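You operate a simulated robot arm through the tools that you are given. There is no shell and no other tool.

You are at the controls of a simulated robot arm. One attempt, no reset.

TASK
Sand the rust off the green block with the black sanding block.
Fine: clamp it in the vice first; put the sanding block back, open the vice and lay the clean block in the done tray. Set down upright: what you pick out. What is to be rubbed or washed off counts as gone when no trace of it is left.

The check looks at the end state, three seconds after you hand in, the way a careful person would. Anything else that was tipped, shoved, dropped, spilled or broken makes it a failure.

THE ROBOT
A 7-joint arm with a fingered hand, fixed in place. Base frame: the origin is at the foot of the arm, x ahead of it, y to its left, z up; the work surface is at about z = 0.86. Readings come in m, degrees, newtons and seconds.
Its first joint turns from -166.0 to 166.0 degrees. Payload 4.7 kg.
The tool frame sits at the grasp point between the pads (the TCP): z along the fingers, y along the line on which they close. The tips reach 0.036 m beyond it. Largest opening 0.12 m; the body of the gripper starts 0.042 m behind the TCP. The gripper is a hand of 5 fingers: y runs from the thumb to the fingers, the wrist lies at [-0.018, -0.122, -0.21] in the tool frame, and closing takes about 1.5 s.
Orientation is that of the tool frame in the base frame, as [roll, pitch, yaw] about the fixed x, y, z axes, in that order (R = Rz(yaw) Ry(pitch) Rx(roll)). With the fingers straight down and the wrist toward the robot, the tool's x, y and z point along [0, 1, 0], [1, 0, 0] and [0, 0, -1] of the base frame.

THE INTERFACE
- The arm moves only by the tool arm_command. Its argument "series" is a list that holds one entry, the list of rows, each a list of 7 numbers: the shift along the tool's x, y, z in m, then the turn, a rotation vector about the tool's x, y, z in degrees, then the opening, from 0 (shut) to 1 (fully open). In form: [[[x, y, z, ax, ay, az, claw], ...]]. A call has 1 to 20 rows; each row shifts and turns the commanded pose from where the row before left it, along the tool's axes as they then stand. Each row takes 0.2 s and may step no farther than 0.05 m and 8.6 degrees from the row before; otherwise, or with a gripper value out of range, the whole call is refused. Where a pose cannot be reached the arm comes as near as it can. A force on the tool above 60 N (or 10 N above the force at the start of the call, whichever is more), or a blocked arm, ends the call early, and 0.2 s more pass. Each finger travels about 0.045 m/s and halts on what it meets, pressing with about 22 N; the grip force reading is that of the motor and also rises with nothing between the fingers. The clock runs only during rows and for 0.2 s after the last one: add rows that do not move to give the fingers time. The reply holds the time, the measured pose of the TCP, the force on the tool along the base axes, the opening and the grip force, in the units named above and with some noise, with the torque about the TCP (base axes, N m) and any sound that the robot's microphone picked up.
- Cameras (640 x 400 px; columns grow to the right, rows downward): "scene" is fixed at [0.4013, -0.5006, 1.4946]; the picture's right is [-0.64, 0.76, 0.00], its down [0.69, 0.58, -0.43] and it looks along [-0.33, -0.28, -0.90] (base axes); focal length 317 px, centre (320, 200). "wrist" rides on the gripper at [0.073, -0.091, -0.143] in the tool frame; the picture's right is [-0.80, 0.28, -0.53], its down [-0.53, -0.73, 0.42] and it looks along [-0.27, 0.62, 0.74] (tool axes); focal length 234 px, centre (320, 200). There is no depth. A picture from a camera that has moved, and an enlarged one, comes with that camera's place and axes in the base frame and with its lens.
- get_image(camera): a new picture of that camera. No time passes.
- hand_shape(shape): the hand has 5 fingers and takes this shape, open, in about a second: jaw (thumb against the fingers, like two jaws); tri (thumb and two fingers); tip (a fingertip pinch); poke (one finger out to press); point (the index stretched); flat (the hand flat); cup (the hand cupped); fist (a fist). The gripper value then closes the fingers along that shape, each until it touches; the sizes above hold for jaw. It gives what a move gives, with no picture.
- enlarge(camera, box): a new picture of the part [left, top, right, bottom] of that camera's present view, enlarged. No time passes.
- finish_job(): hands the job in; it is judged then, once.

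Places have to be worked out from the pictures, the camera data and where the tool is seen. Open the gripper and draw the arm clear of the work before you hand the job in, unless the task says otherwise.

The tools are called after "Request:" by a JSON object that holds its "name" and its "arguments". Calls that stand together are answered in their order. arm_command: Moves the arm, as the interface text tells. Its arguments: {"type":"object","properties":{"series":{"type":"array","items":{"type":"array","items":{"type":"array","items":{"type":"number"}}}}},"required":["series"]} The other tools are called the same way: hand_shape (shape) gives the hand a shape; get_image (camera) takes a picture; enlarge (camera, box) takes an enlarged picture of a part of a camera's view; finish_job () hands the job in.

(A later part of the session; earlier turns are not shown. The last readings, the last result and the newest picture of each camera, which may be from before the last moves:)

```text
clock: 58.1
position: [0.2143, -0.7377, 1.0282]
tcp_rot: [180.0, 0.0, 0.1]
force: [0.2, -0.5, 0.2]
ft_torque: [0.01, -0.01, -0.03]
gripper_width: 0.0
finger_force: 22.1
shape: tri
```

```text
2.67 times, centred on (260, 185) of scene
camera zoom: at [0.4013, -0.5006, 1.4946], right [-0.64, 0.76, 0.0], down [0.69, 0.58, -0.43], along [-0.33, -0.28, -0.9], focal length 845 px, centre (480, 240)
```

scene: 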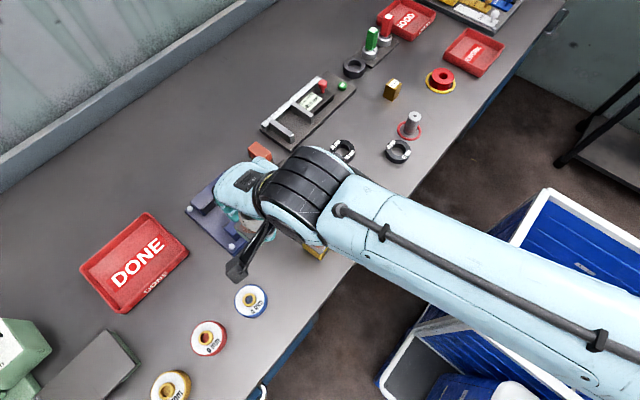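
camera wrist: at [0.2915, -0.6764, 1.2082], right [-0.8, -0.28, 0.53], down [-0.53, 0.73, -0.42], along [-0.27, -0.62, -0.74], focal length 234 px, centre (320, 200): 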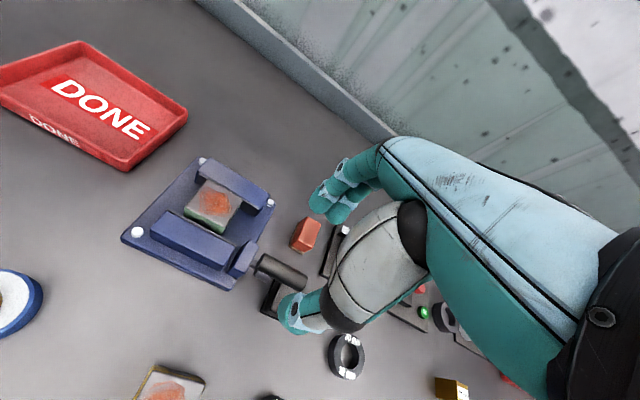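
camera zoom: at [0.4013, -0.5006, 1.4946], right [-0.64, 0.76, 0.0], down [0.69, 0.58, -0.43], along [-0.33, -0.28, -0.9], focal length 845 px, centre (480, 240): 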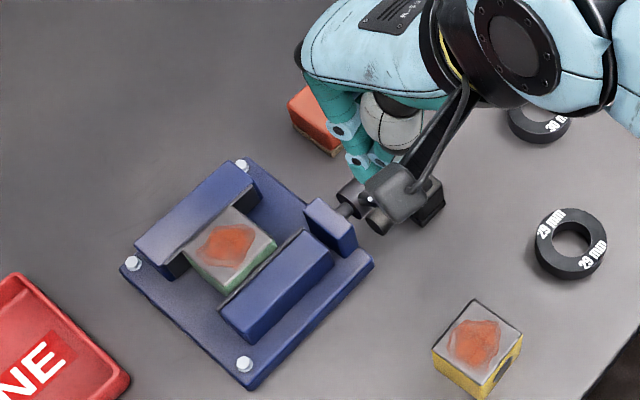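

The lever stays put at about 42° (bar ≈ [0.217, −0.7305, 0.955]). I bring the closed fingertips down onto it and push along its arc, checking the force.

Request:
{"name": "arm_command", "arguments": {"series": [[[0.002, 0, 0.02, 0, 0, 0, 0.0], [0, -0.002, 0.01, 0, 0, 0, 0.0], [0, -0.005, 0.006, 0, 0, 0, 0.0], [0, -0.005, 0.006, 0, 0, 0, 0.0], [0, 0, 0, 0, 0, 0, 0.0]]]}}

Request:
{"name": "enlarge", "arguments": {"camera": "wrist", "box": [190, 170, 350, 350]}}

Request:
{"name": "enlarge", "arguments": {"camera": "scene", "box": [180, 110, 340, 260]}}

```text
clock: 59.3
position: [0.2164, -0.7265, 0.9879]
tcp_rot: [180.0, 0.1, -0.1]
force: [-0.2, 0.2, 0.9]
ft_torque: [0.03, -0.01, 0.0]
gripper_width: 0.0
finger_force: 21.8
shape: tri
```

```text
2.22 times, centred on (270, 260) of wrist
camera zoom: at [0.2903, -0.6347, 1.1319], right [-0.8, -0.28, 0.53], down [-0.53, 0.73, -0.42], along [-0.27, -0.62, -0.74], focal length 520 px, centre (431, 67)
```

zoom: 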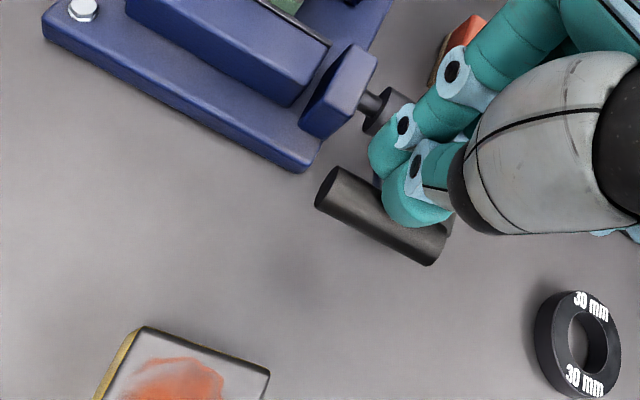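

```text
2.67 times, centred on (260, 185) of scene
camera zoom: at [0.4013, -0.5006, 1.4946], right [-0.64, 0.76, 0.0], down [0.69, 0.58, -0.43], along [-0.33, -0.28, -0.9], focal length 845 px, centre (480, 240)
```

zoom: 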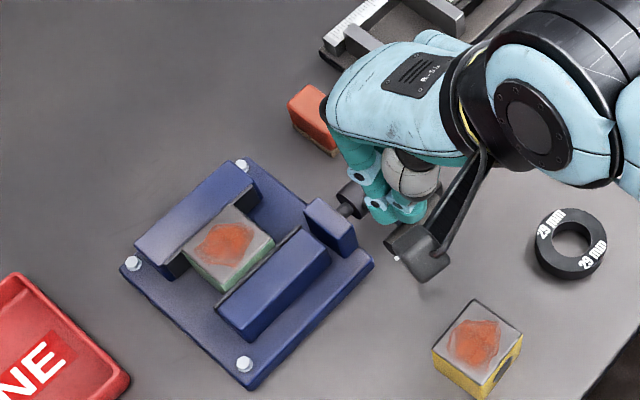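

The lever is now at about 58° with the jaw close to the block, and the force is still tiny. I continue pushing along the arc.

Request:
{"name": "arm_command", "arguments": {"series": [[[0, -0.004, 0.007, 0, 0, 0, 0.0], [0, -0.003, 0.007, 0, 0, 0, 0.0], [0, 0, 0, 0, 0, 0, 0.0]]]}}

Request:
{"name": "enlarge", "arguments": {"camera": "wrist", "box": [190, 170, 350, 350]}}

Request:
{"name": "enlarge", "arguments": {"camera": "scene", "box": [180, 110, 340, 260]}}

```text
clock: 60.1
position: [0.2167, -0.7193, 0.9739]
tcp_rot: [179.9, 0.0, 0.0]
force: [-0.4, 0.4, 1.0]
ft_torque: [0.0, -0.06, -0.04]
gripper_width: 0.0
finger_force: 22.5
shape: tri
```

```text
2.22 times, centred on (270, 260) of wrist
camera zoom: at [0.2905, -0.6279, 1.1178], right [-0.8, -0.28, 0.53], down [-0.53, 0.73, -0.42], along [-0.27, -0.62, -0.74], focal length 520 px, centre (431, 67)
```

zoom: 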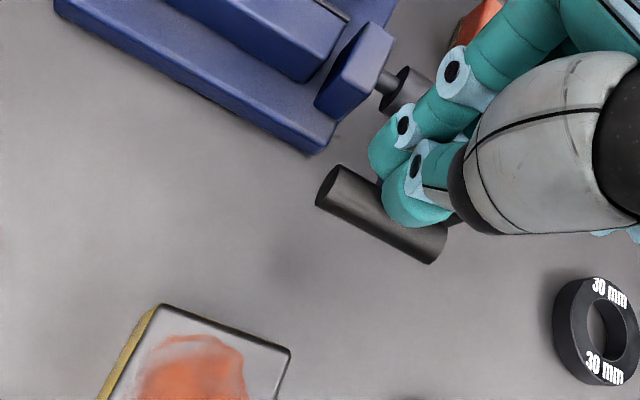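

```text
2.67 times, centred on (260, 185) of scene
camera zoom: at [0.4013, -0.5006, 1.4946], right [-0.64, 0.76, 0.0], down [0.69, 0.58, -0.43], along [-0.33, -0.28, -0.9], focal length 845 px, centre (480, 240)
```

zoom: 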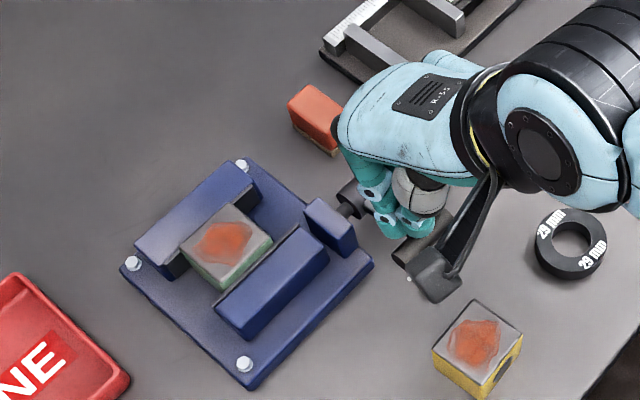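

Force still low, lever about 70°. I push on to about 80–85°.

Request:
{"name": "arm_command", "arguments": {"series": [[[0, -0.002, 0.006, 0, 0, 0, 0.0], [0, -0.002, 0.006, 0, 0, 0, 0.0], [0, 0, 0, 0, 0, 0, 0.0]]]}}

Request:
{"name": "enlarge", "arguments": {"camera": "scene", "box": [180, 110, 340, 260]}}

Request:
{"name": "enlarge", "arguments": {"camera": "wrist", "box": [190, 170, 350, 350]}}

```text
clock: 60.9
position: [0.2153, -0.7153, 0.9689]
tcp_rot: [179.2, 0.0, -0.1]
force: [1.8, 2.8, 54.9]
ft_torque: [0.49, -0.3, 0.03]
gripper_width: 0.0
finger_force: 22.2
shape: tri
```

```text
2.67 times, centred on (260, 185) of scene
camera zoom: at [0.4013, -0.5006, 1.4946], right [-0.64, 0.76, 0.0], down [0.69, 0.58, -0.43], along [-0.33, -0.28, -0.9], focal length 845 px, centre (480, 240)
```

zoom: 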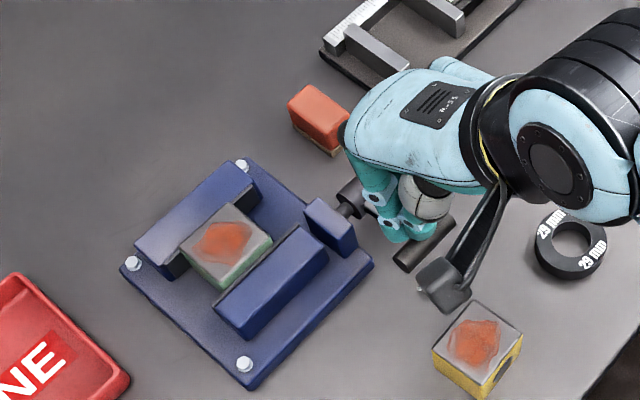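

```text
2.22 times, centred on (270, 260) of wrist
camera zoom: at [0.2898, -0.6225, 1.1123], right [-0.8, -0.27, 0.53], down [-0.53, 0.73, -0.44], along [-0.27, -0.63, -0.73], focal length 520 px, centre (431, 67)
```

zoom: 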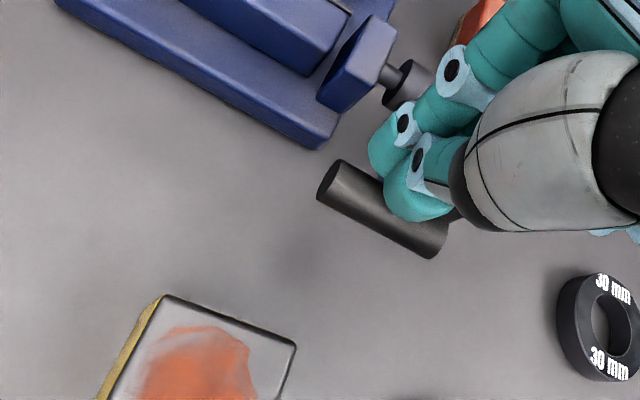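

Force rose to 55 N: the lever is now hard against something at about 72° — either the block is clamped or it's the end stop. I lift off and inspect the jaws.

Request:
{"name": "arm_command", "arguments": {"series": [[[0, 0, -0.01, 0, 0, 0, 0.0], [0, 0, -0.03, 0, 0, 0, 0.0], [0, -0.03, -0.04, 0, 0, 0, 0.0], [-0.03, -0.03, -0.02, 0, 0, 0, 0.0], [-0.03, -0.03, 0, 0, 0, 0, 0.0], [0, 0, 0, 0, 0, 0, 0.0]]]}}

Request:
{"name": "enlarge", "arguments": {"camera": "scene", "box": [190, 150, 310, 250]}}

Request:
{"name": "get_image", "arguments": {"camera": "wrist"}}

```text
clock: 62.3
position: [0.153, -0.6246, 1.0573]
tcp_rot: [-179.9, 0.0, 0.0]
force: [-0.9, 0.5, -0.6]
ft_torque: [-0.03, -0.01, 0.01]
gripper_width: 0.0
finger_force: 22.2
shape: tri
```

```text
4.00 times, centred on (250, 200) of scene
camera zoom: at [0.4013, -0.5006, 1.4946], right [-0.64, 0.76, 0.0], down [0.69, 0.58, -0.43], along [-0.33, -0.28, -0.9], focal length 1268 px, centre (600, 200)
```

zoom: 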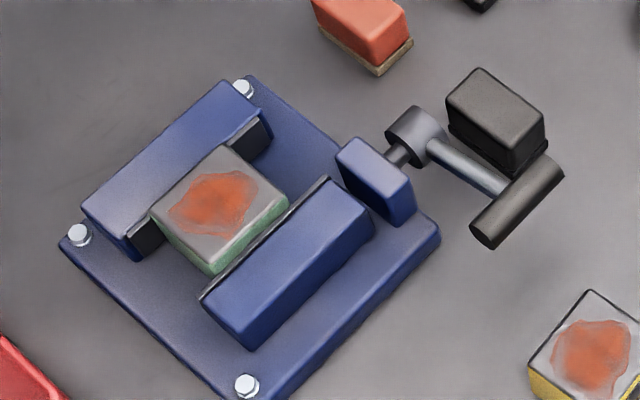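

```text
taken
camera wrist: at [0.2266, -0.5335, 1.2012], right [-0.8, -0.28, 0.53], down [-0.53, 0.73, -0.42], along [-0.27, -0.62, -0.74], focal length 234 px, centre (320, 200)
```

wrist: 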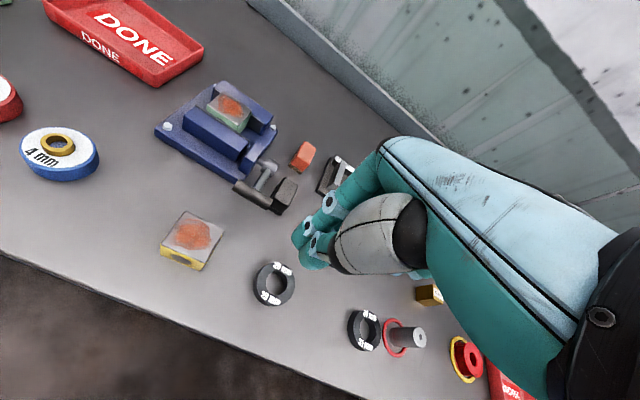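

The moving jaw has closed by about 9 mm and touches the block's +y face. I zoom in to check whether the block is also tight against the fixed pad.

Request:
{"name": "enlarge", "arguments": {"camera": "wrist", "box": [150, 75, 290, 185]}}

Request:
{"name": "enlarge", "arguments": {"camera": "wrist", "box": [190, 80, 270, 150]}}

Request:
{"name": "enlarge", "arguments": {"camera": "scene", "box": [205, 165, 270, 225]}}

```text
3.64 times, centred on (220, 130) of wrist
camera zoom: at [0.2266, -0.5335, 1.2012], right [-0.8, -0.28, 0.53], down [-0.53, 0.73, -0.42], along [-0.27, -0.62, -0.74], focal length 852 px, centre (684, 454)
```

zoom: 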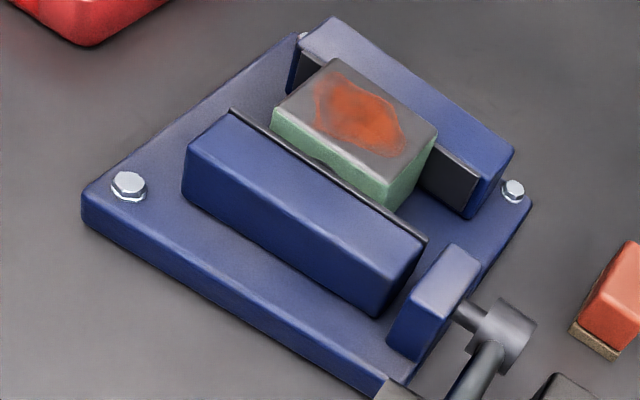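

```text
5.71 times, centred on (230, 115) of wrist
camera zoom: at [0.2266, -0.5335, 1.2012], right [-0.8, -0.28, 0.53], down [-0.53, 0.73, -0.42], along [-0.27, -0.62, -0.74], focal length 1338 px, centre (834, 686)
```

zoom: 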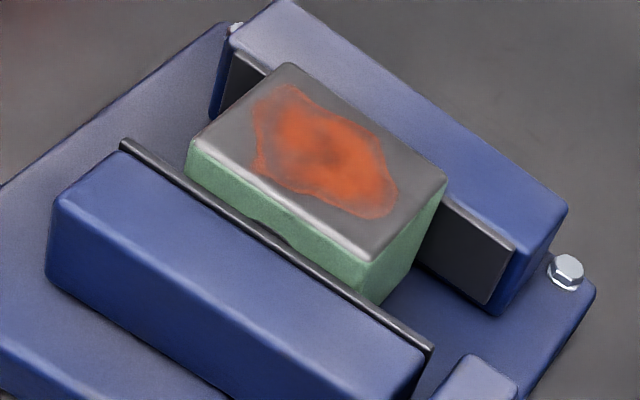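

```text
6.67 times, centred on (238, 195) of scene
camera zoom: at [0.4013, -0.5006, 1.4946], right [-0.64, 0.76, 0.0], down [0.69, 0.58, -0.43], along [-0.33, -0.28, -0.9], focal length 2113 px, centre (870, 233)
```

zoom: 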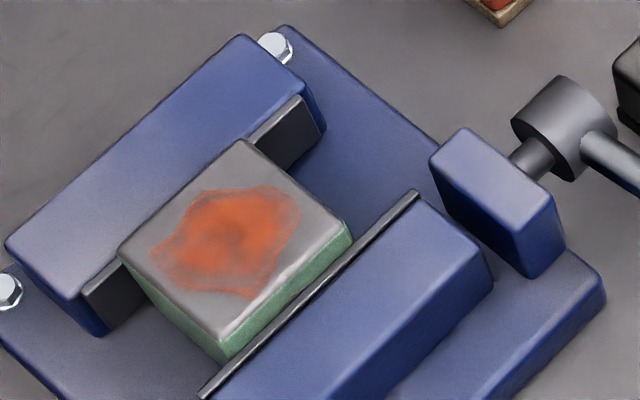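

The block is clamped flush between both pads, and the lever stays at about 72°. Next the black sanding block at ≈ (0.1755, −0.765): the lever's bar end is close (x ≈ 0.19, y ≈ −0.707), so I'll come down with a modest opening at TCP x ≈ 0.171. First hover above it.

Request:
{"name": "arm_command", "arguments": {"series": [[[0.006, 0.03, 0, 0, 0, 0, 0.2], [0.006, 0.04, 0, 0, 0, 0, 0.4], [0.006, 0.035, 0, 0, 0, 0, 0.54], [0, 0.035, 0, 0, 0, 0, 0.54], [0, 0, 0, 0, 0, 0, 0.54], [0, 0, 0, 0, 0, 0, 0.54]]]}}

Request:
{"name": "enlarge", "arguments": {"camera": "wrist", "box": [190, 170, 350, 350]}}

Request:
{"name": "enlarge", "arguments": {"camera": "scene", "box": [220, 60, 380, 220]}}

```text
clock: 63.7
position: [0.1709, -0.7634, 1.0566]
tcp_rot: [-180.0, 0.1, 0.0]
force: [0.0, 0.3, -1.0]
ft_torque: [-0.02, -0.01, 0.0]
gripper_width: 0.0642
finger_force: 0.1
shape: tri
```

```text
2.22 times, centred on (270, 260) of wrist
camera zoom: at [0.2444, -0.6731, 1.2009], right [-0.8, -0.28, 0.53], down [-0.53, 0.73, -0.42], along [-0.27, -0.62, -0.74], focal length 520 px, centre (431, 67)
```

zoom: 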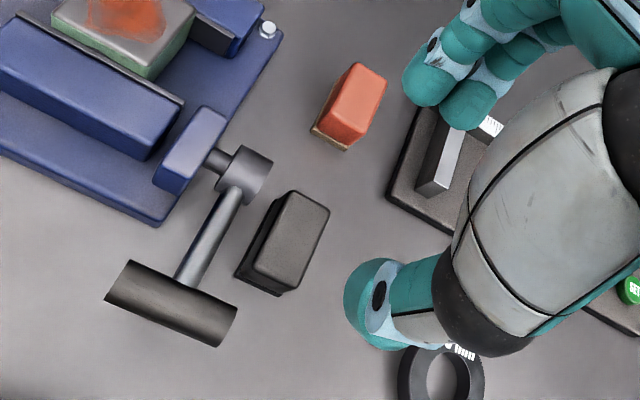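

```text
2.50 times, centred on (300, 140) of scene
camera zoom: at [0.4013, -0.5006, 1.4946], right [-0.64, 0.76, 0.0], down [0.69, 0.58, -0.43], along [-0.33, -0.28, -0.9], focal length 792 px, centre (370, 350)
```

zoom: 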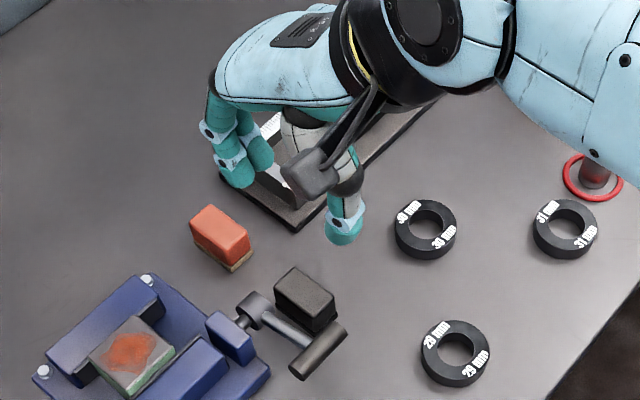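

The sanding block is at x 0.161–0.188, y −0.790…−0.740, right below. I descend to z ≈ 0.95 and check clearance to the lever bar.

Request:
{"name": "arm_command", "arguments": {"series": [[[0, 0.001, 0.04, 0, 0, 0, 0.54], [0, 0, 0.04, 0, 0, 0, 0.54], [0, 0, 0.026, 0, 0, 0, 0.54], [0, 0, 0, 0, 0, 0, 0.54]]]}}

Request:
{"name": "enlarge", "arguments": {"camera": "wrist", "box": [190, 170, 350, 350]}}

Request:
{"name": "enlarge", "arguments": {"camera": "scene", "box": [240, 80, 360, 200]}}

```text
clock: 64.7
position: [0.1703, -0.7652, 0.9522]
tcp_rot: [-180.0, -0.1, 0.0]
force: [-0.2, -0.4, 0.2]
ft_torque: [0.0, -0.03, -0.01]
gripper_width: 0.0646
finger_force: 0.0
shape: tri
```

```text
2.22 times, centred on (270, 260) of wrist
camera zoom: at [0.2449, -0.6728, 1.0977], right [-0.8, -0.28, 0.53], down [-0.53, 0.73, -0.42], along [-0.27, -0.62, -0.74], focal length 520 px, centre (431, 67)
```

zoom: 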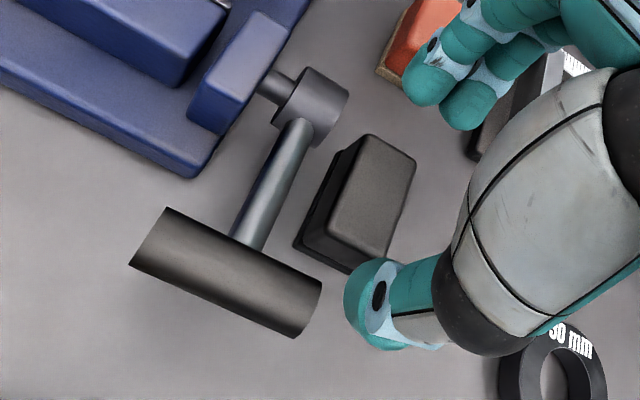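

```text
3.33 times, centred on (300, 140) of scene
camera zoom: at [0.4013, -0.5006, 1.4946], right [-0.64, 0.76, 0.0], down [0.69, 0.58, -0.43], along [-0.33, -0.28, -0.9], focal length 1057 px, centre (387, 400)
```

zoom: 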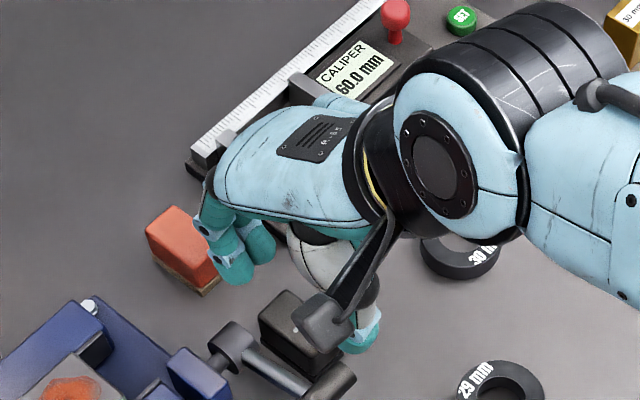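

Clearances look fine (bar end is left of the thumb). I go down to z ≈ 0.912 and close on the sanding block.

Request:
{"name": "arm_command", "arguments": {"series": [[[0, 0, 0.02, 0, 0, 0, 0.54], [0, 0, 0.012, 0, 0, 0, 0.54], [0, 0, 0.008, 0, 0, 0, 0.54], [0, 0, 0, 0, 0, 0, 0.54]]]}}

Request:
{"name": "enlarge", "arguments": {"camera": "wrist", "box": [190, 170, 350, 350]}}

```text
clock: 65.7
position: [0.1732, -0.7665, 0.9132]
tcp_rot: [-180.0, -0.1, 0.0]
force: [-0.4, -0.2, 1.1]
ft_torque: [0.0, -0.04, -0.04]
gripper_width: 0.0645
finger_force: 0.0
shape: tri
```

```text
2.22 times, centred on (270, 260) of wrist
camera zoom: at [0.2469, -0.676, 1.0581], right [-0.8, -0.28, 0.53], down [-0.53, 0.73, -0.42], along [-0.27, -0.62, -0.74], focal length 520 px, centre (431, 67)
```

zoom: 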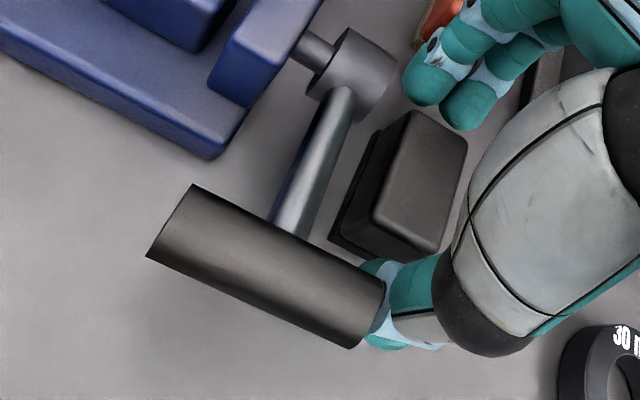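

No contact. Now I close on the sanding block.

Request:
{"name": "arm_command", "arguments": {"series": [[[0, 0, 0, 0, 0, 0, 0.45], [0, 0, 0, 0, 0, 0, 0.38], [0, 0, 0, 0, 0, 0, 0.3], [0, 0, 0, 0, 0, 0, 0.25], [0, 0, 0, 0, 0, 0, 0.25], [0, 0, 0, 0, 0, 0, 0.25]]]}}

Request:
{"name": "enlarge", "arguments": {"camera": "wrist", "box": [190, 170, 350, 350]}}

```text
clock: 67.1
position: [0.1734, -0.7677, 0.9133]
tcp_rot: [-179.9, 0.0, 0.1]
force: [-0.4, 1.2, -0.6]
ft_torque: [-0.02, -0.02, -0.01]
gripper_width: 0.0446
finger_force: 22.4
shape: tri
```

```text
2.22 times, centred on (270, 260) of wrist
camera zoom: at [0.2468, -0.676, 1.0583], right [-0.8, -0.28, 0.53], down [-0.53, 0.73, -0.42], along [-0.27, -0.62, -0.74], focal length 520 px, centre (431, 67)
```

zoom: 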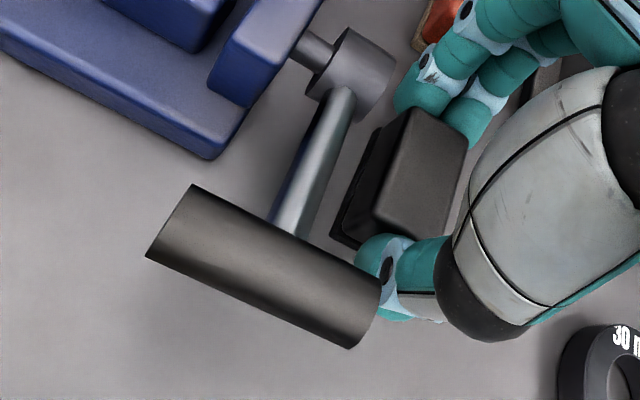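

Gripped (0.0446, 22 N) at TCP (0.1733, −0.767, 0.913); I'll return it to this pose later. I lift it straight up and check.

Request:
{"name": "arm_command", "arguments": {"series": [[[0, 0, -0.01, 0, 0, 0, 0.25], [0, 0, -0.03, 0, 0, 0, 0.25], [0, 0, -0.04, 0, 0, 0, 0.25], [0, 0, -0.02, 0, 0, 0, 0.25], [0, 0, 0, 0, 0, 0, 0.25]]]}}

Request:
{"name": "enlarge", "arguments": {"camera": "wrist", "box": [190, 170, 350, 350]}}

```text
clock: 68.3
position: [0.1742, -0.7672, 1.0152]
tcp_rot: [-180.0, 0.0, 0.0]
force: [0.3, -0.2, 0.4]
ft_torque: [-0.06, 0.02, -0.03]
gripper_width: 0.0447
finger_force: 22.2
shape: tri
```

```text
2.22 times, centred on (270, 260) of wrist
camera zoom: at [0.2475, -0.6746, 1.1598], right [-0.8, -0.28, 0.53], down [-0.53, 0.73, -0.42], along [-0.27, -0.62, -0.74], focal length 520 px, centre (431, 67)
```

zoom: 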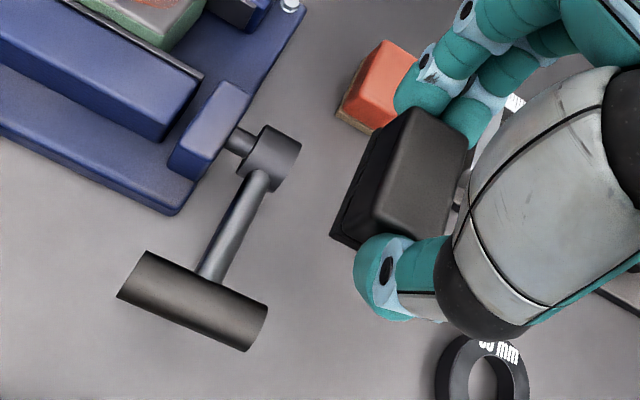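

The sanding block is held level. I carry it over the clamped block (centre ≈ (0.3145, −0.8235), top ≈ 0.921).

Request:
{"name": "arm_command", "arguments": {"series": [[[0.0347, 0.0144, 0, 0, 0, 0, 0.25], [0.0347, 0.0144, 0, 0, 0, 0, 0.25], [0.0347, 0.0144, 0, 0, 0, 0, 0.25], [0.0347, 0.0144, 0, 0, 0, 0, 0.25], [0, 0, 0, 0, 0, 0, 0.25], [0, 0, 0.02, 0, 0, 0, 0.25], [0, 0, 0, 0, 0, 0, 0.25]]]}}

Request:
{"name": "enlarge", "arguments": {"camera": "wrist", "box": [190, 170, 350, 350]}}

```text
clock: 69.9
position: [0.3147, -0.8254, 0.9954]
tcp_rot: [180.0, 0.1, 0.0]
force: [0.1, -0.7, -1.4]
ft_torque: [-0.05, -0.01, 0.0]
gripper_width: 0.0446
finger_force: 21.9
shape: tri
```

```text
2.22 times, centred on (270, 260) of wrist
camera zoom: at [0.3888, -0.7349, 1.1397], right [-0.8, -0.28, 0.53], down [-0.53, 0.73, -0.42], along [-0.27, -0.62, -0.74], focal length 520 px, centre (431, 67)
```

zoom: 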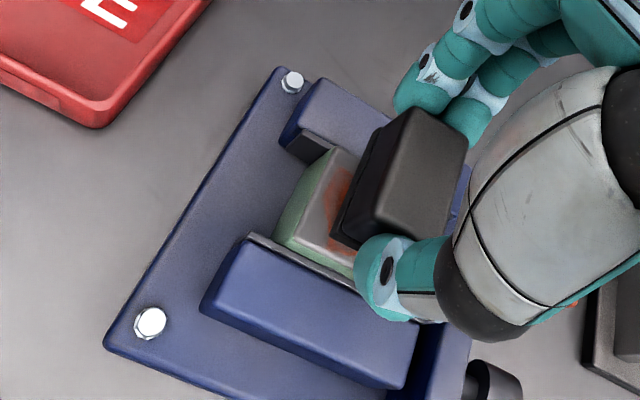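

Aligned above the rusty face. I lower to contact gently.

Request:
{"name": "arm_command", "arguments": {"series": [[[0, 0, 0.008, 0, 0, 0, 0.25], [0, 0, 0.005, 0, 0, 0, 0.25], [0, 0, 0, 0, 0, 0, 0.25]]]}}

Request:
{"name": "arm_command", "arguments": {"series": [[[0, 0, 0.003, 0, 0, 0, 0.25], [0, 0, 0.002, 0, 0, 0, 0.25], [0, 0, 0, 0, 0, 0, 0.25]]]}}

Request:
{"name": "arm_command", "arguments": {"series": [[[0, 0, 0.002, 0, 0, 0, 0.25], [0, 0, 0, 0, 0, 0, 0.25]]]}}

```text
clock: 70.7
position: [0.3147, -0.824, 0.9815]
tcp_rot: [180.0, 0.0, 0.0]
force: [-0.5, 0.3, -1.4]
ft_torque: [-0.01, -0.02, 0.01]
gripper_width: 0.0446
finger_force: 21.1
shape: tri
```

```text
clock: 71.5
position: [0.313, -0.8255, 0.9772]
tcp_rot: [179.8, 0.0, -0.1]
force: [0.4, -1.4, 1.7]
ft_torque: [-0.03, 0.05, 0.0]
gripper_width: 0.0447
finger_force: 22.2
shape: tri
```

```text
clock: 72.1
position: [0.3128, -0.8244, 0.9762]
tcp_rot: [179.8, 0.0, 0.0]
force: [-1.3, -0.1, 11.0]
ft_torque: [0.02, 0.05, -0.04]
gripper_width: 0.045
finger_force: 22.7
shape: tri
```

Contact with 11 N. I start sanding strokes along x (±14 mm).

Request:
{"name": "arm_command", "arguments": {"series": [[[0.007, 0, 0, 0, 0, 0, 0.25], [0.007, 0, 0, 0, 0, 0, 0.25], [-0.007, 0, 0, 0, 0, 0, 0.25], [-0.007, 0, 0, 0, 0, 0, 0.25], [-0.007, 0, 0, 0, 0, 0, 0.25], [-0.007, 0, 0, 0, 0, 0, 0.25], [0.007, 0, 0, 0, 0, 0, 0.25], [0.007, 0, 0, 0, 0, 0, 0.25], [0.007, 0, 0, 0, 0, 0, 0.25], [0.007, 0, 0, 0, 0, 0, 0.25], [-0.007, 0, 0, 0, 0, 0, 0.25], [-0.007, 0, 0, 0, 0, 0, 0.25], [-0.007, 0, 0, 0, 0, 0, 0.25], [-0.007, 0, 0, 0, 0, 0, 0.25], [0.007, 0, 0, 0, 0, 0, 0.25], [0.007, 0, 0, 0, 0, 0, 0.25]]]}}

Request:
{"name": "enlarge", "arguments": {"camera": "wrist", "box": [190, 170, 350, 350]}}

```text
clock: 75.5
position: [0.3125, -0.8234, 0.9754]
tcp_rot: [180.0, 0.0, 0.0]
force: [-5.6, -0.9, 14.2]
ft_torque: [-0.1, 0.14, -0.04]
gripper_width: 0.0464
finger_force: 21.5
shape: tri
```

```text
2.22 times, centred on (270, 260) of wrist
camera zoom: at [0.387, -0.7318, 1.1198], right [-0.8, -0.28, 0.53], down [-0.53, 0.73, -0.42], along [-0.27, -0.62, -0.74], focal length 520 px, centre (431, 67)
```

zoom: 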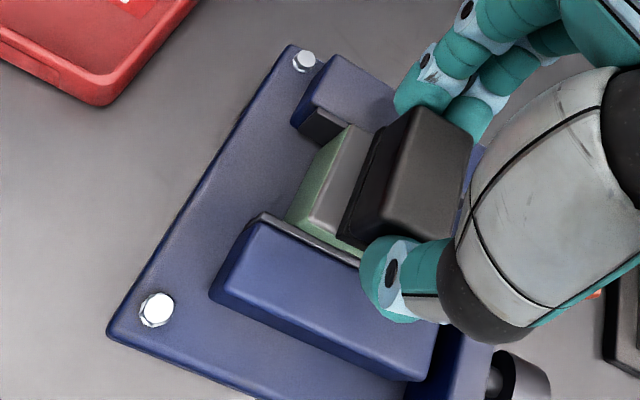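

The exposed strip already looks clean. I do more strokes, with small y offsets to cover the whole face.

Request:
{"name": "arm_command", "arguments": {"series": [[[0.007, 0.003, 0, 0, 0, 0, 0.25], [0.007, 0.003, 0, 0, 0, 0, 0.25], [-0.007, 0, 0, 0, 0, 0, 0.25], [-0.007, 0, 0, 0, 0, 0, 0.25], [-0.007, 0, 0, 0, 0, 0, 0.25], [-0.007, 0, 0, 0, 0, 0, 0.25], [0.007, -0.003, 0, 0, 0, 0, 0.25], [0.007, -0.003, 0, 0, 0, 0, 0.25], [0.007, -0.003, 0, 0, 0, 0, 0.25], [0.007, -0.003, 0, 0, 0, 0, 0.25], [-0.007, 0, 0, 0, 0, 0, 0.25], [-0.007, 0, 0, 0, 0, 0, 0.25], [-0.007, 0, 0, 0, 0, 0, 0.25], [-0.007, 0, 0, 0, 0, 0, 0.25], [0.007, 0.003, 0, 0, 0, 0, 0.25], [0.007, 0.003, 0, 0, 0, 0, 0.25]]]}}

Request:
{"name": "enlarge", "arguments": {"camera": "wrist", "box": [190, 170, 350, 350]}}

```text
clock: 78.9
position: [0.3114, -0.8232, 0.9738]
tcp_rot: [179.9, -0.1, 0.0]
force: [-4.6, -0.7, 8.9]
ft_torque: [-0.01, 0.11, -0.02]
gripper_width: 0.0457
finger_force: 22.4
shape: tri
```

```text
2.22 times, centred on (270, 260) of wrist
camera zoom: at [0.3854, -0.7318, 1.1193], right [-0.8, -0.28, 0.53], down [-0.53, 0.73, -0.42], along [-0.27, -0.62, -0.74], focal length 520 px, centre (431, 67)
```

zoom: 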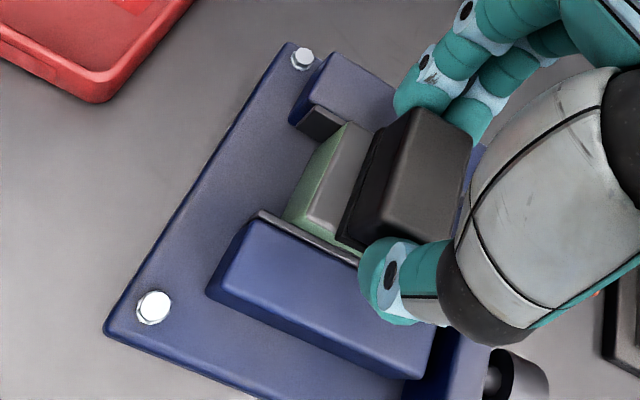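

I lift off and move aside to inspect the sanded face.

Request:
{"name": "arm_command", "arguments": {"series": [[[0, 0, -0.02, 0, 0, 0, 0.25], [0, 0, -0.03, 0, 0, 0, 0.25], [-0.035, -0.025, -0.01, 0, 0, 0, 0.25], [-0.035, -0.025, -0.01, 0, 0, 0, 0.25], [-0.035, -0.025, 0, 0, 0, 0, 0.25], [-0.035, -0.025, 0, 0, 0, 0, 0.25], [0, 0, 0, 0, 0, 0, 0.25]]]}}

Request:
{"name": "enlarge", "arguments": {"camera": "scene", "box": [205, 165, 270, 225]}}

Request:
{"name": "enlarge", "arguments": {"camera": "wrist", "box": [150, 75, 310, 235]}}

```text
clock: 80.5
position: [0.169, -0.7256, 1.0464]
tcp_rot: [180.0, 0.0, 0.0]
force: [-1.0, 0.6, -1.4]
ft_torque: [0.01, -0.02, -0.01]
gripper_width: 0.0451
finger_force: 21.9
shape: tri
```

```text
6.67 times, centred on (238, 195) of scene
camera zoom: at [0.4013, -0.5006, 1.4946], right [-0.64, 0.76, 0.0], down [0.69, 0.58, -0.43], along [-0.33, -0.28, -0.9], focal length 2113 px, centre (870, 233)
```

zoom: 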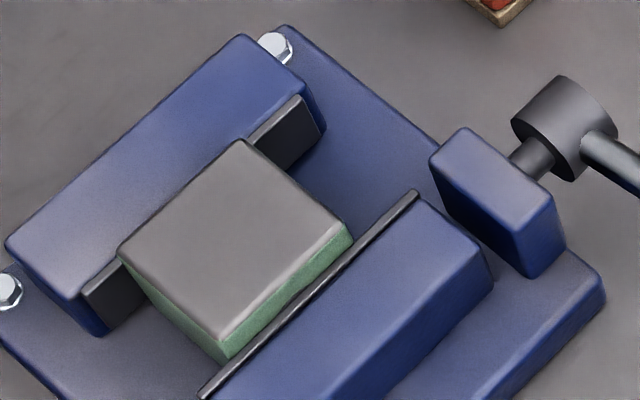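

```text
2.50 times, centred on (230, 155) of wrist
camera zoom: at [0.2426, -0.6346, 1.1906], right [-0.8, -0.28, 0.53], down [-0.53, 0.73, -0.42], along [-0.27, -0.62, -0.74], focal length 585 px, centre (545, 312)
```

zoom: 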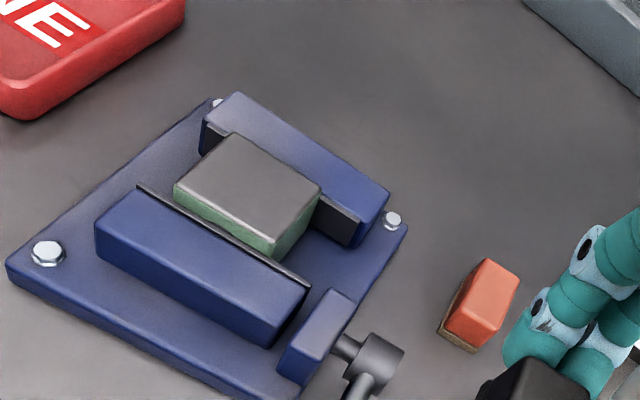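

The face looks completely clean. I zoom harder to make sure no faint trace remains.

Request:
{"name": "enlarge", "arguments": {"camera": "scene", "box": [212, 175, 246, 209]}}

Request:
{"name": "enlarge", "arguments": {"camera": "wrist", "box": [185, 100, 245, 150]}}

```text
11.76 times, centred on (229, 192) of scene
camera zoom: at [0.4013, -0.5006, 1.4946], right [-0.64, 0.76, 0.0], down [0.69, 0.58, -0.43], along [-0.33, -0.28, -0.9], focal length 3729 px, centre (1391, 294)
```

zoom: 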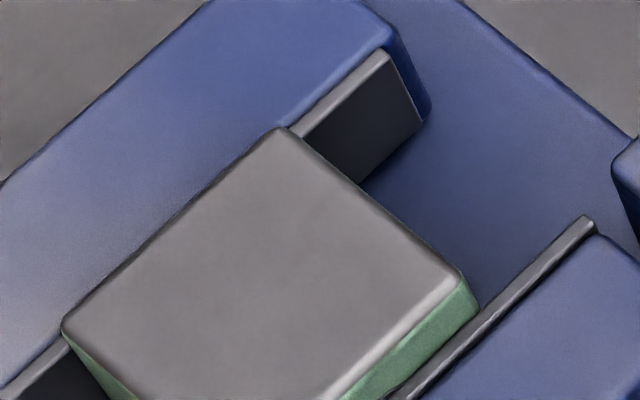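

```text
8.00 times, centred on (215, 125) of wrist
camera zoom: at [0.2426, -0.6346, 1.1906], right [-0.8, -0.28, 0.53], down [-0.53, 0.73, -0.42], along [-0.27, -0.62, -0.74], focal length 1873 px, centre (1160, 800)
```

zoom: 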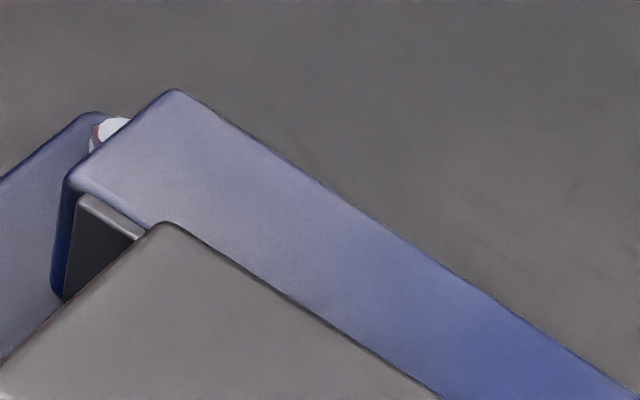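

No trace is visible at high zoom from either camera. Now I return the sanding block: first a check of how it sits in the grip and of the empty spot.

Request:
{"name": "enlarge", "arguments": {"camera": "wrist", "box": [190, 170, 350, 350]}}

Request:
{"name": "get_image", "arguments": {"camera": "scene"}}

```text
2.22 times, centred on (270, 260) of wrist
camera zoom: at [0.2426, -0.6346, 1.1906], right [-0.8, -0.28, 0.53], down [-0.53, 0.73, -0.42], along [-0.27, -0.62, -0.74], focal length 520 px, centre (431, 67)
```

zoom: 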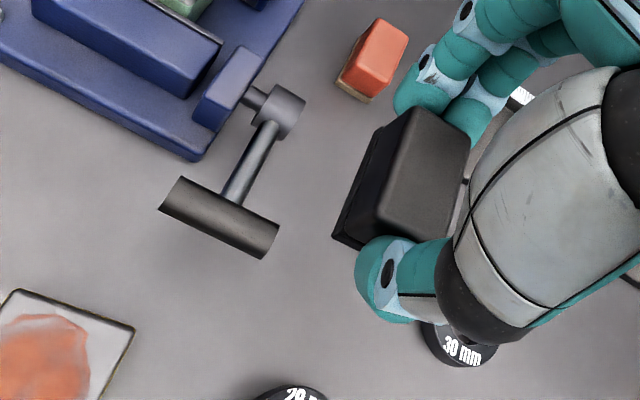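

```text
taken
```

scene: 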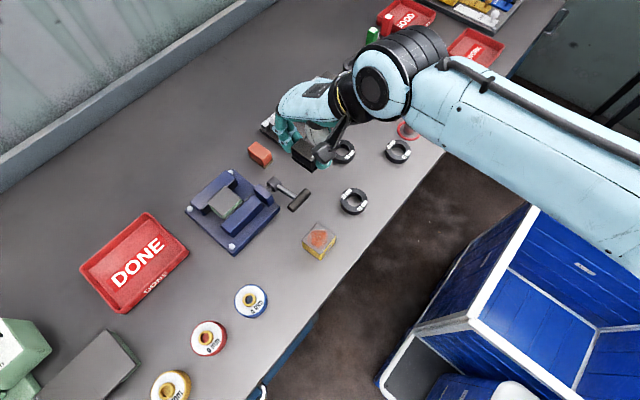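

The sanding block sits unchanged in the grip. I move back over its original spot (TCP x 0.1733, y −0.767) and lower it.

Request:
{"name": "arm_command", "arguments": {"series": [[[0.002, 0.021, 0, 0, 0, 0, 0.25], [0.002, 0.0206, 0, 0, 0, 0, 0.25], [0, 0, 0, 0, 0, 0, 0.25], [0, 0, 0.04, 0, 0, 0, 0.25], [0, 0, 0.04, 0, 0, 0, 0.25], [0, 0, 0.03, 0, 0, 0, 0.25], [0, 0, 0.013, 0, 0, 0, 0.25], [0, 0, 0, 0, 0, 0, 0.25]]]}}

Request:
{"name": "enlarge", "arguments": {"camera": "wrist", "box": [190, 170, 350, 350]}}

```text
clock: 82.3
position: [0.1762, -0.7645, 0.9214]
tcp_rot: [-180.0, -0.1, 0.0]
force: [-0.3, 0.1, -1.9]
ft_torque: [0.0, 0.0, 0.02]
gripper_width: 0.0454
finger_force: 22.1
shape: tri
```

```text
2.22 times, centred on (270, 260) of wrist
camera zoom: at [0.2505, -0.674, 1.0651], right [-0.8, -0.28, 0.53], down [-0.53, 0.73, -0.42], along [-0.27, -0.62, -0.74], focal length 520 px, centre (431, 67)
```

zoom: 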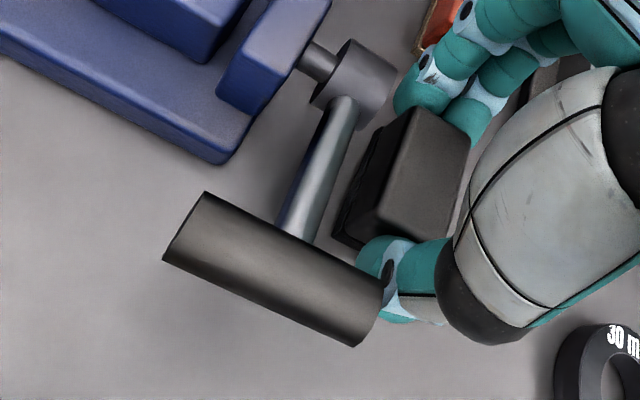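

I'm ~3 mm off the original spot, so I correct (−3 mm x, −2.5 mm y) and lower to touch.

Request:
{"name": "arm_command", "arguments": {"series": [[[-0.003, 0.0025, 0, 0, 0, 0, 0.25], [0, 0, 0.005, 0, 0, 0, 0.25], [0, 0, 0, 0, 0, 0, 0.25]]]}}

Request:
{"name": "arm_command", "arguments": {"series": [[[0, 0, 0.003, 0, 0, 0, 0.25], [0, 0, 0.002, 0, 0, 0, 0.25], [0, 0, 0, 0, 0, 0, 0.25]]]}}

```text
clock: 83.1
position: [0.1736, -0.7682, 0.9156]
tcp_rot: [-180.0, 0.1, 0.0]
force: [0.1, 0.3, -0.6]
ft_torque: [0.0, 0.03, -0.02]
gripper_width: 0.0451
finger_force: 22.4
shape: tri
```

```text
clock: 83.9
position: [0.1732, -0.7691, 0.9117]
tcp_rot: [-180.0, 0.0, -0.1]
force: [-0.1, -0.1, 2.5]
ft_torque: [0.04, -0.02, 0.0]
gripper_width: 0.0455
finger_force: 21.6
shape: tri
```

It touches the table (F ≈ +4 N from baseline). I open to the earlier clearance opening and rise straight up.

Request:
{"name": "arm_command", "arguments": {"series": [[[0, 0, 0.001, 0, 0, 0, 0.3], [0, 0, 0, 0, 0, 0, 0.4], [0, 0, 0, 0, 0, 0, 0.46], [0, 0, 0, 0, 0, 0, 0.5], [0, 0, 0, 0, 0, 0, 0.5], [0, 0, -0.01, 0, 0, 0, 0.5], [0, 0, -0.03, 0, 0, 0, 0.5], [0, 0, -0.04, 0, 0, 0, 0.54], [0, 0, -0.04, 0, 0, 0, 0.54], [0, 0, 0, 0, 0, 0, 0.54]]]}}

Request:
{"name": "enlarge", "arguments": {"camera": "wrist", "box": [190, 170, 350, 350]}}

Request:
{"name": "enlarge", "arguments": {"camera": "scene", "box": [190, 110, 330, 250]}}

```text
clock: 86.1
position: [0.177, -0.7664, 1.0305]
tcp_rot: [179.9, 0.1, 0.1]
force: [-0.7, 0.1, 0.7]
ft_torque: [0.01, 0.0, -0.03]
gripper_width: 0.0645
finger_force: 0.0
shape: tri
```

```text
2.22 times, centred on (270, 260) of wrist
camera zoom: at [0.2501, -0.6749, 1.175], right [-0.8, -0.28, 0.53], down [-0.53, 0.73, -0.42], along [-0.27, -0.62, -0.74], focal length 520 px, centre (431, 67)
```

zoom: 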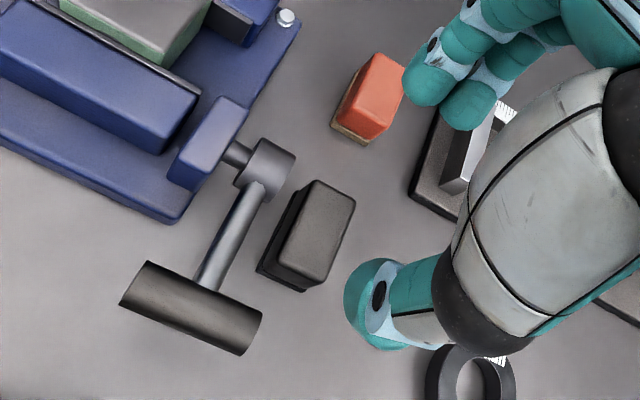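

```text
2.86 times, centred on (260, 180) of scene
camera zoom: at [0.4013, -0.5006, 1.4946], right [-0.64, 0.76, 0.0], down [0.69, 0.58, -0.43], along [-0.33, -0.28, -0.9], focal length 906 px, centre (491, 257)
```

zoom: 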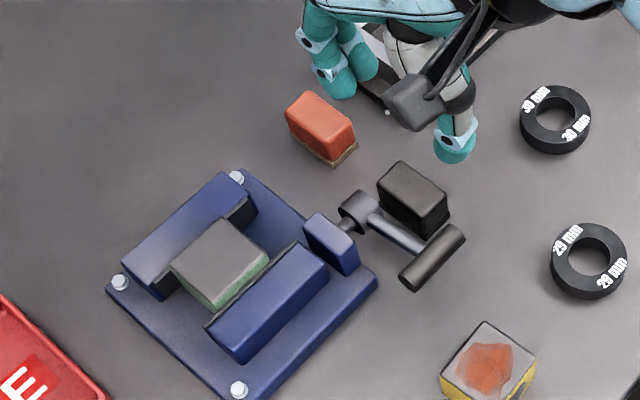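

The sanding block is back at its spot, upright (within ~2 mm). Now to open the vice: the bar must be lifted back up. I try the narrower "tip" pinch so a single finger pair can take the bar's −x half clear of the neck.

Request:
{"name": "arm_command", "arguments": {"series": [[[0.02, -0.04, -0.02, 0, 0, 0, 0.54], [0.02, -0.04, -0.02, 0, 0, 0, 0.54], [0, 0, 0, 0, 0, 0, 0.54]]]}}

Request:
{"name": "hand_shape", "arguments": {"shape": "tip"}}

Request:
{"name": "get_image", "arguments": {"camera": "wrist"}}

Request:
{"name": "enlarge", "arguments": {"camera": "wrist", "box": [190, 150, 350, 350]}}

Request:
{"name": "enlarge", "arguments": {"camera": "scene", "box": [270, 40, 430, 200]}}

```text
clock: 86.9
position: [0.215, -0.6829, 1.0681]
tcp_rot: [179.9, 0.0, 0.0]
force: [1.7, -0.7, -0.4]
ft_torque: [-0.03, 0.01, -0.01]
gripper_width: 0.0646
finger_force: 0.1
shape: tri
```

```text
clock: 87.8
position: [0.2153, -0.6831, 1.0685]
tcp_rot: [180.0, 0.0, 0.0]
force: [0.0, 0.0, 0.5]
ft_torque: [0.02, -0.01, 0.0]
gripper_width: 0.1201
finger_force: 0.1
shape: tip
```

```text
taken
camera wrist: at [0.2883, -0.5927, 1.2128], right [-0.8, -0.28, 0.53], down [-0.53, 0.73, -0.42], along [-0.27, -0.62, -0.74], focal length 234 px, centre (320, 200)
```

wrist: 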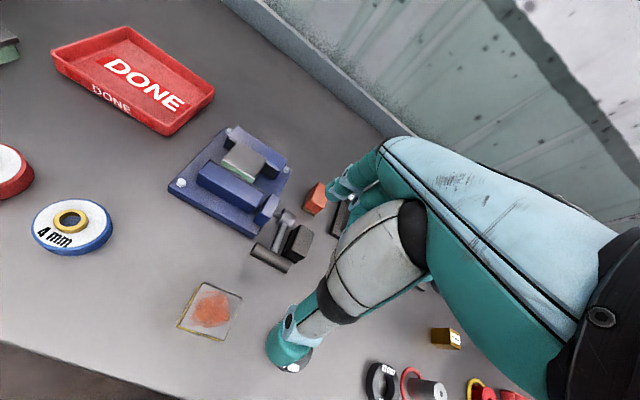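

```text
2.00 times, centred on (270, 250) of wrist
camera zoom: at [0.2883, -0.5927, 1.2128], right [-0.8, -0.28, 0.53], down [-0.53, 0.73, -0.42], along [-0.27, -0.62, -0.74], focal length 468 px, centre (420, 100)
```

zoom: 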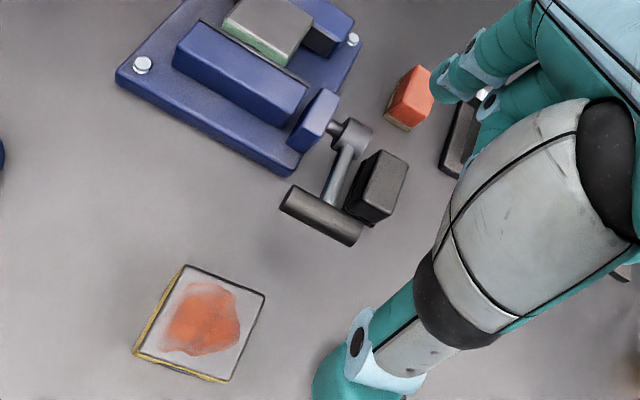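

```text
2.50 times, centred on (350, 120) of scene
camera zoom: at [0.4013, -0.5006, 1.4946], right [-0.64, 0.76, 0.0], down [0.69, 0.58, -0.43], along [-0.33, -0.28, -0.9], focal length 792 px, centre (245, 400)
```

zoom: 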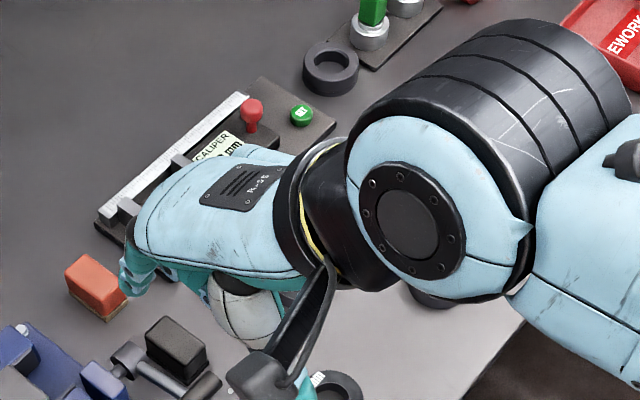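

In "tip" only the thumb and index are out. I close it to about 0.045 to see where the pair meets.

Request:
{"name": "arm_command", "arguments": {"series": [[[0, 0, 0, 0, 0, 0, 0.7], [0, 0, 0, 0, 0, 0, 0.5], [0, 0, 0, 0, 0, 0, 0.4], [0, 0, 0, 0, 0, 0, 0.4], [0, 0, 0, 0, 0, 0, 0.4]]]}}

Request:
{"name": "enlarge", "arguments": {"camera": "wrist", "box": [230, 150, 390, 350]}}

```text
clock: 89.0
position: [0.2149, -0.6848, 1.0682]
tcp_rot: [180.0, 0.1, 0.1]
force: [-0.1, 0.2, 0.5]
ft_torque: [0.01, -0.02, 0.0]
gripper_width: 0.0488
finger_force: 0.1
shape: tip
```

```text
2.00 times, centred on (310, 250) of wrist
camera zoom: at [0.2883, -0.5927, 1.2128], right [-0.8, -0.28, 0.53], down [-0.53, 0.73, -0.42], along [-0.27, -0.62, -0.74], focal length 468 px, centre (340, 100)
```

zoom: 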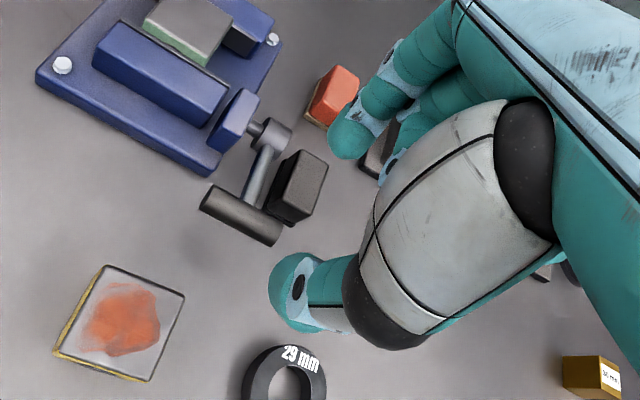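

The pinch pair meets near tool x ≈ 0. The bar is at y ≈ −0.709, z ≈ 0.919; I go over its −x half at TCP x ≈ 0.197 and descend with the pair open.

Request:
{"name": "arm_command", "arguments": {"series": [[[-0.009, 0.012, 0.02, 0, 0, 0, 0.45], [-0.009, 0.012, 0.02, 0, 0, 0, 0.45], [0, 0, 0.025, 0, 0, 0, 0.45], [0, 0, 0, 0, 0, 0, 0.45]]]}}

Request:
{"name": "enlarge", "arguments": {"camera": "wrist", "box": [230, 150, 390, 350]}}

```text
clock: 90.0
position: [0.1971, -0.7117, 1.0028]
tcp_rot: [-180.0, 0.0, 0.0]
force: [-0.3, -0.4, 0.4]
ft_torque: [0.0, 0.01, -0.01]
gripper_width: 0.0536
finger_force: 0.0
shape: tip
```

```text
2.00 times, centred on (310, 250) of wrist
camera zoom: at [0.2693, -0.6197, 1.1481], right [-0.8, -0.28, 0.53], down [-0.53, 0.73, -0.42], along [-0.27, -0.62, -0.74], focal length 468 px, centre (340, 100)
```

zoom: 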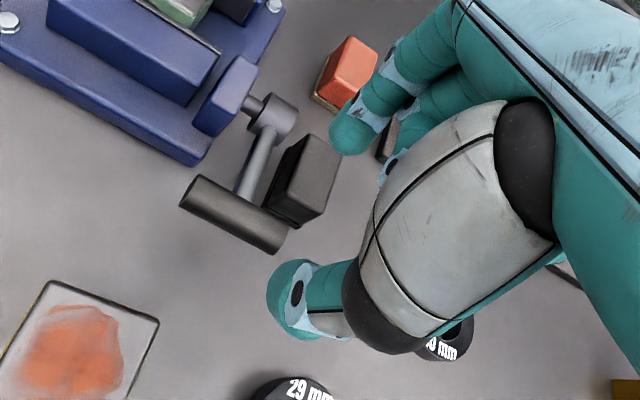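

Well aligned. I descend to z ≈ 0.941 so the tips pass below the bar on both sides.

Request:
{"name": "arm_command", "arguments": {"series": [[[0, -0.002, 0.03, 0, 0, 0, 0.45], [0, 0, 0.02, 0, 0, 0, 0.45], [0, 0, 0.011, 0, 0, 0, 0.45], [0, 0, 0, 0, 0, 0, 0.45]]]}}

Request:
{"name": "enlarge", "arguments": {"camera": "wrist", "box": [230, 150, 390, 350]}}

Request:
{"name": "enlarge", "arguments": {"camera": "scene", "box": [220, 100, 380, 260]}}

```text
clock: 91.0
position: [0.1974, -0.7087, 0.9428]
tcp_rot: [179.9, 0.0, -0.1]
force: [-0.2, 0.3, -1.0]
ft_torque: [0.01, 0.0, -0.01]
gripper_width: 0.0538
finger_force: 0.0
shape: tip
```

```text
2.00 times, centred on (310, 250) of wrist
camera zoom: at [0.271, -0.6184, 1.0877], right [-0.8, -0.28, 0.53], down [-0.53, 0.73, -0.42], along [-0.27, -0.62, -0.74], focal length 468 px, centre (340, 100)
```

zoom: 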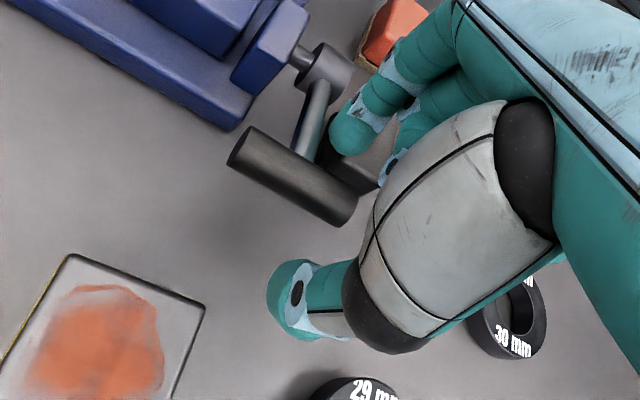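

```text
2.50 times, centred on (300, 180) of scene
camera zoom: at [0.4013, -0.5006, 1.4946], right [-0.64, 0.76, 0.0], down [0.69, 0.58, -0.43], along [-0.33, -0.28, -0.9], focal length 792 px, centre (370, 250)
```

zoom: 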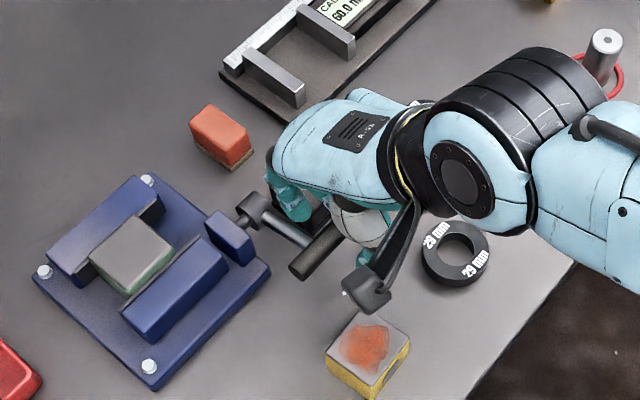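

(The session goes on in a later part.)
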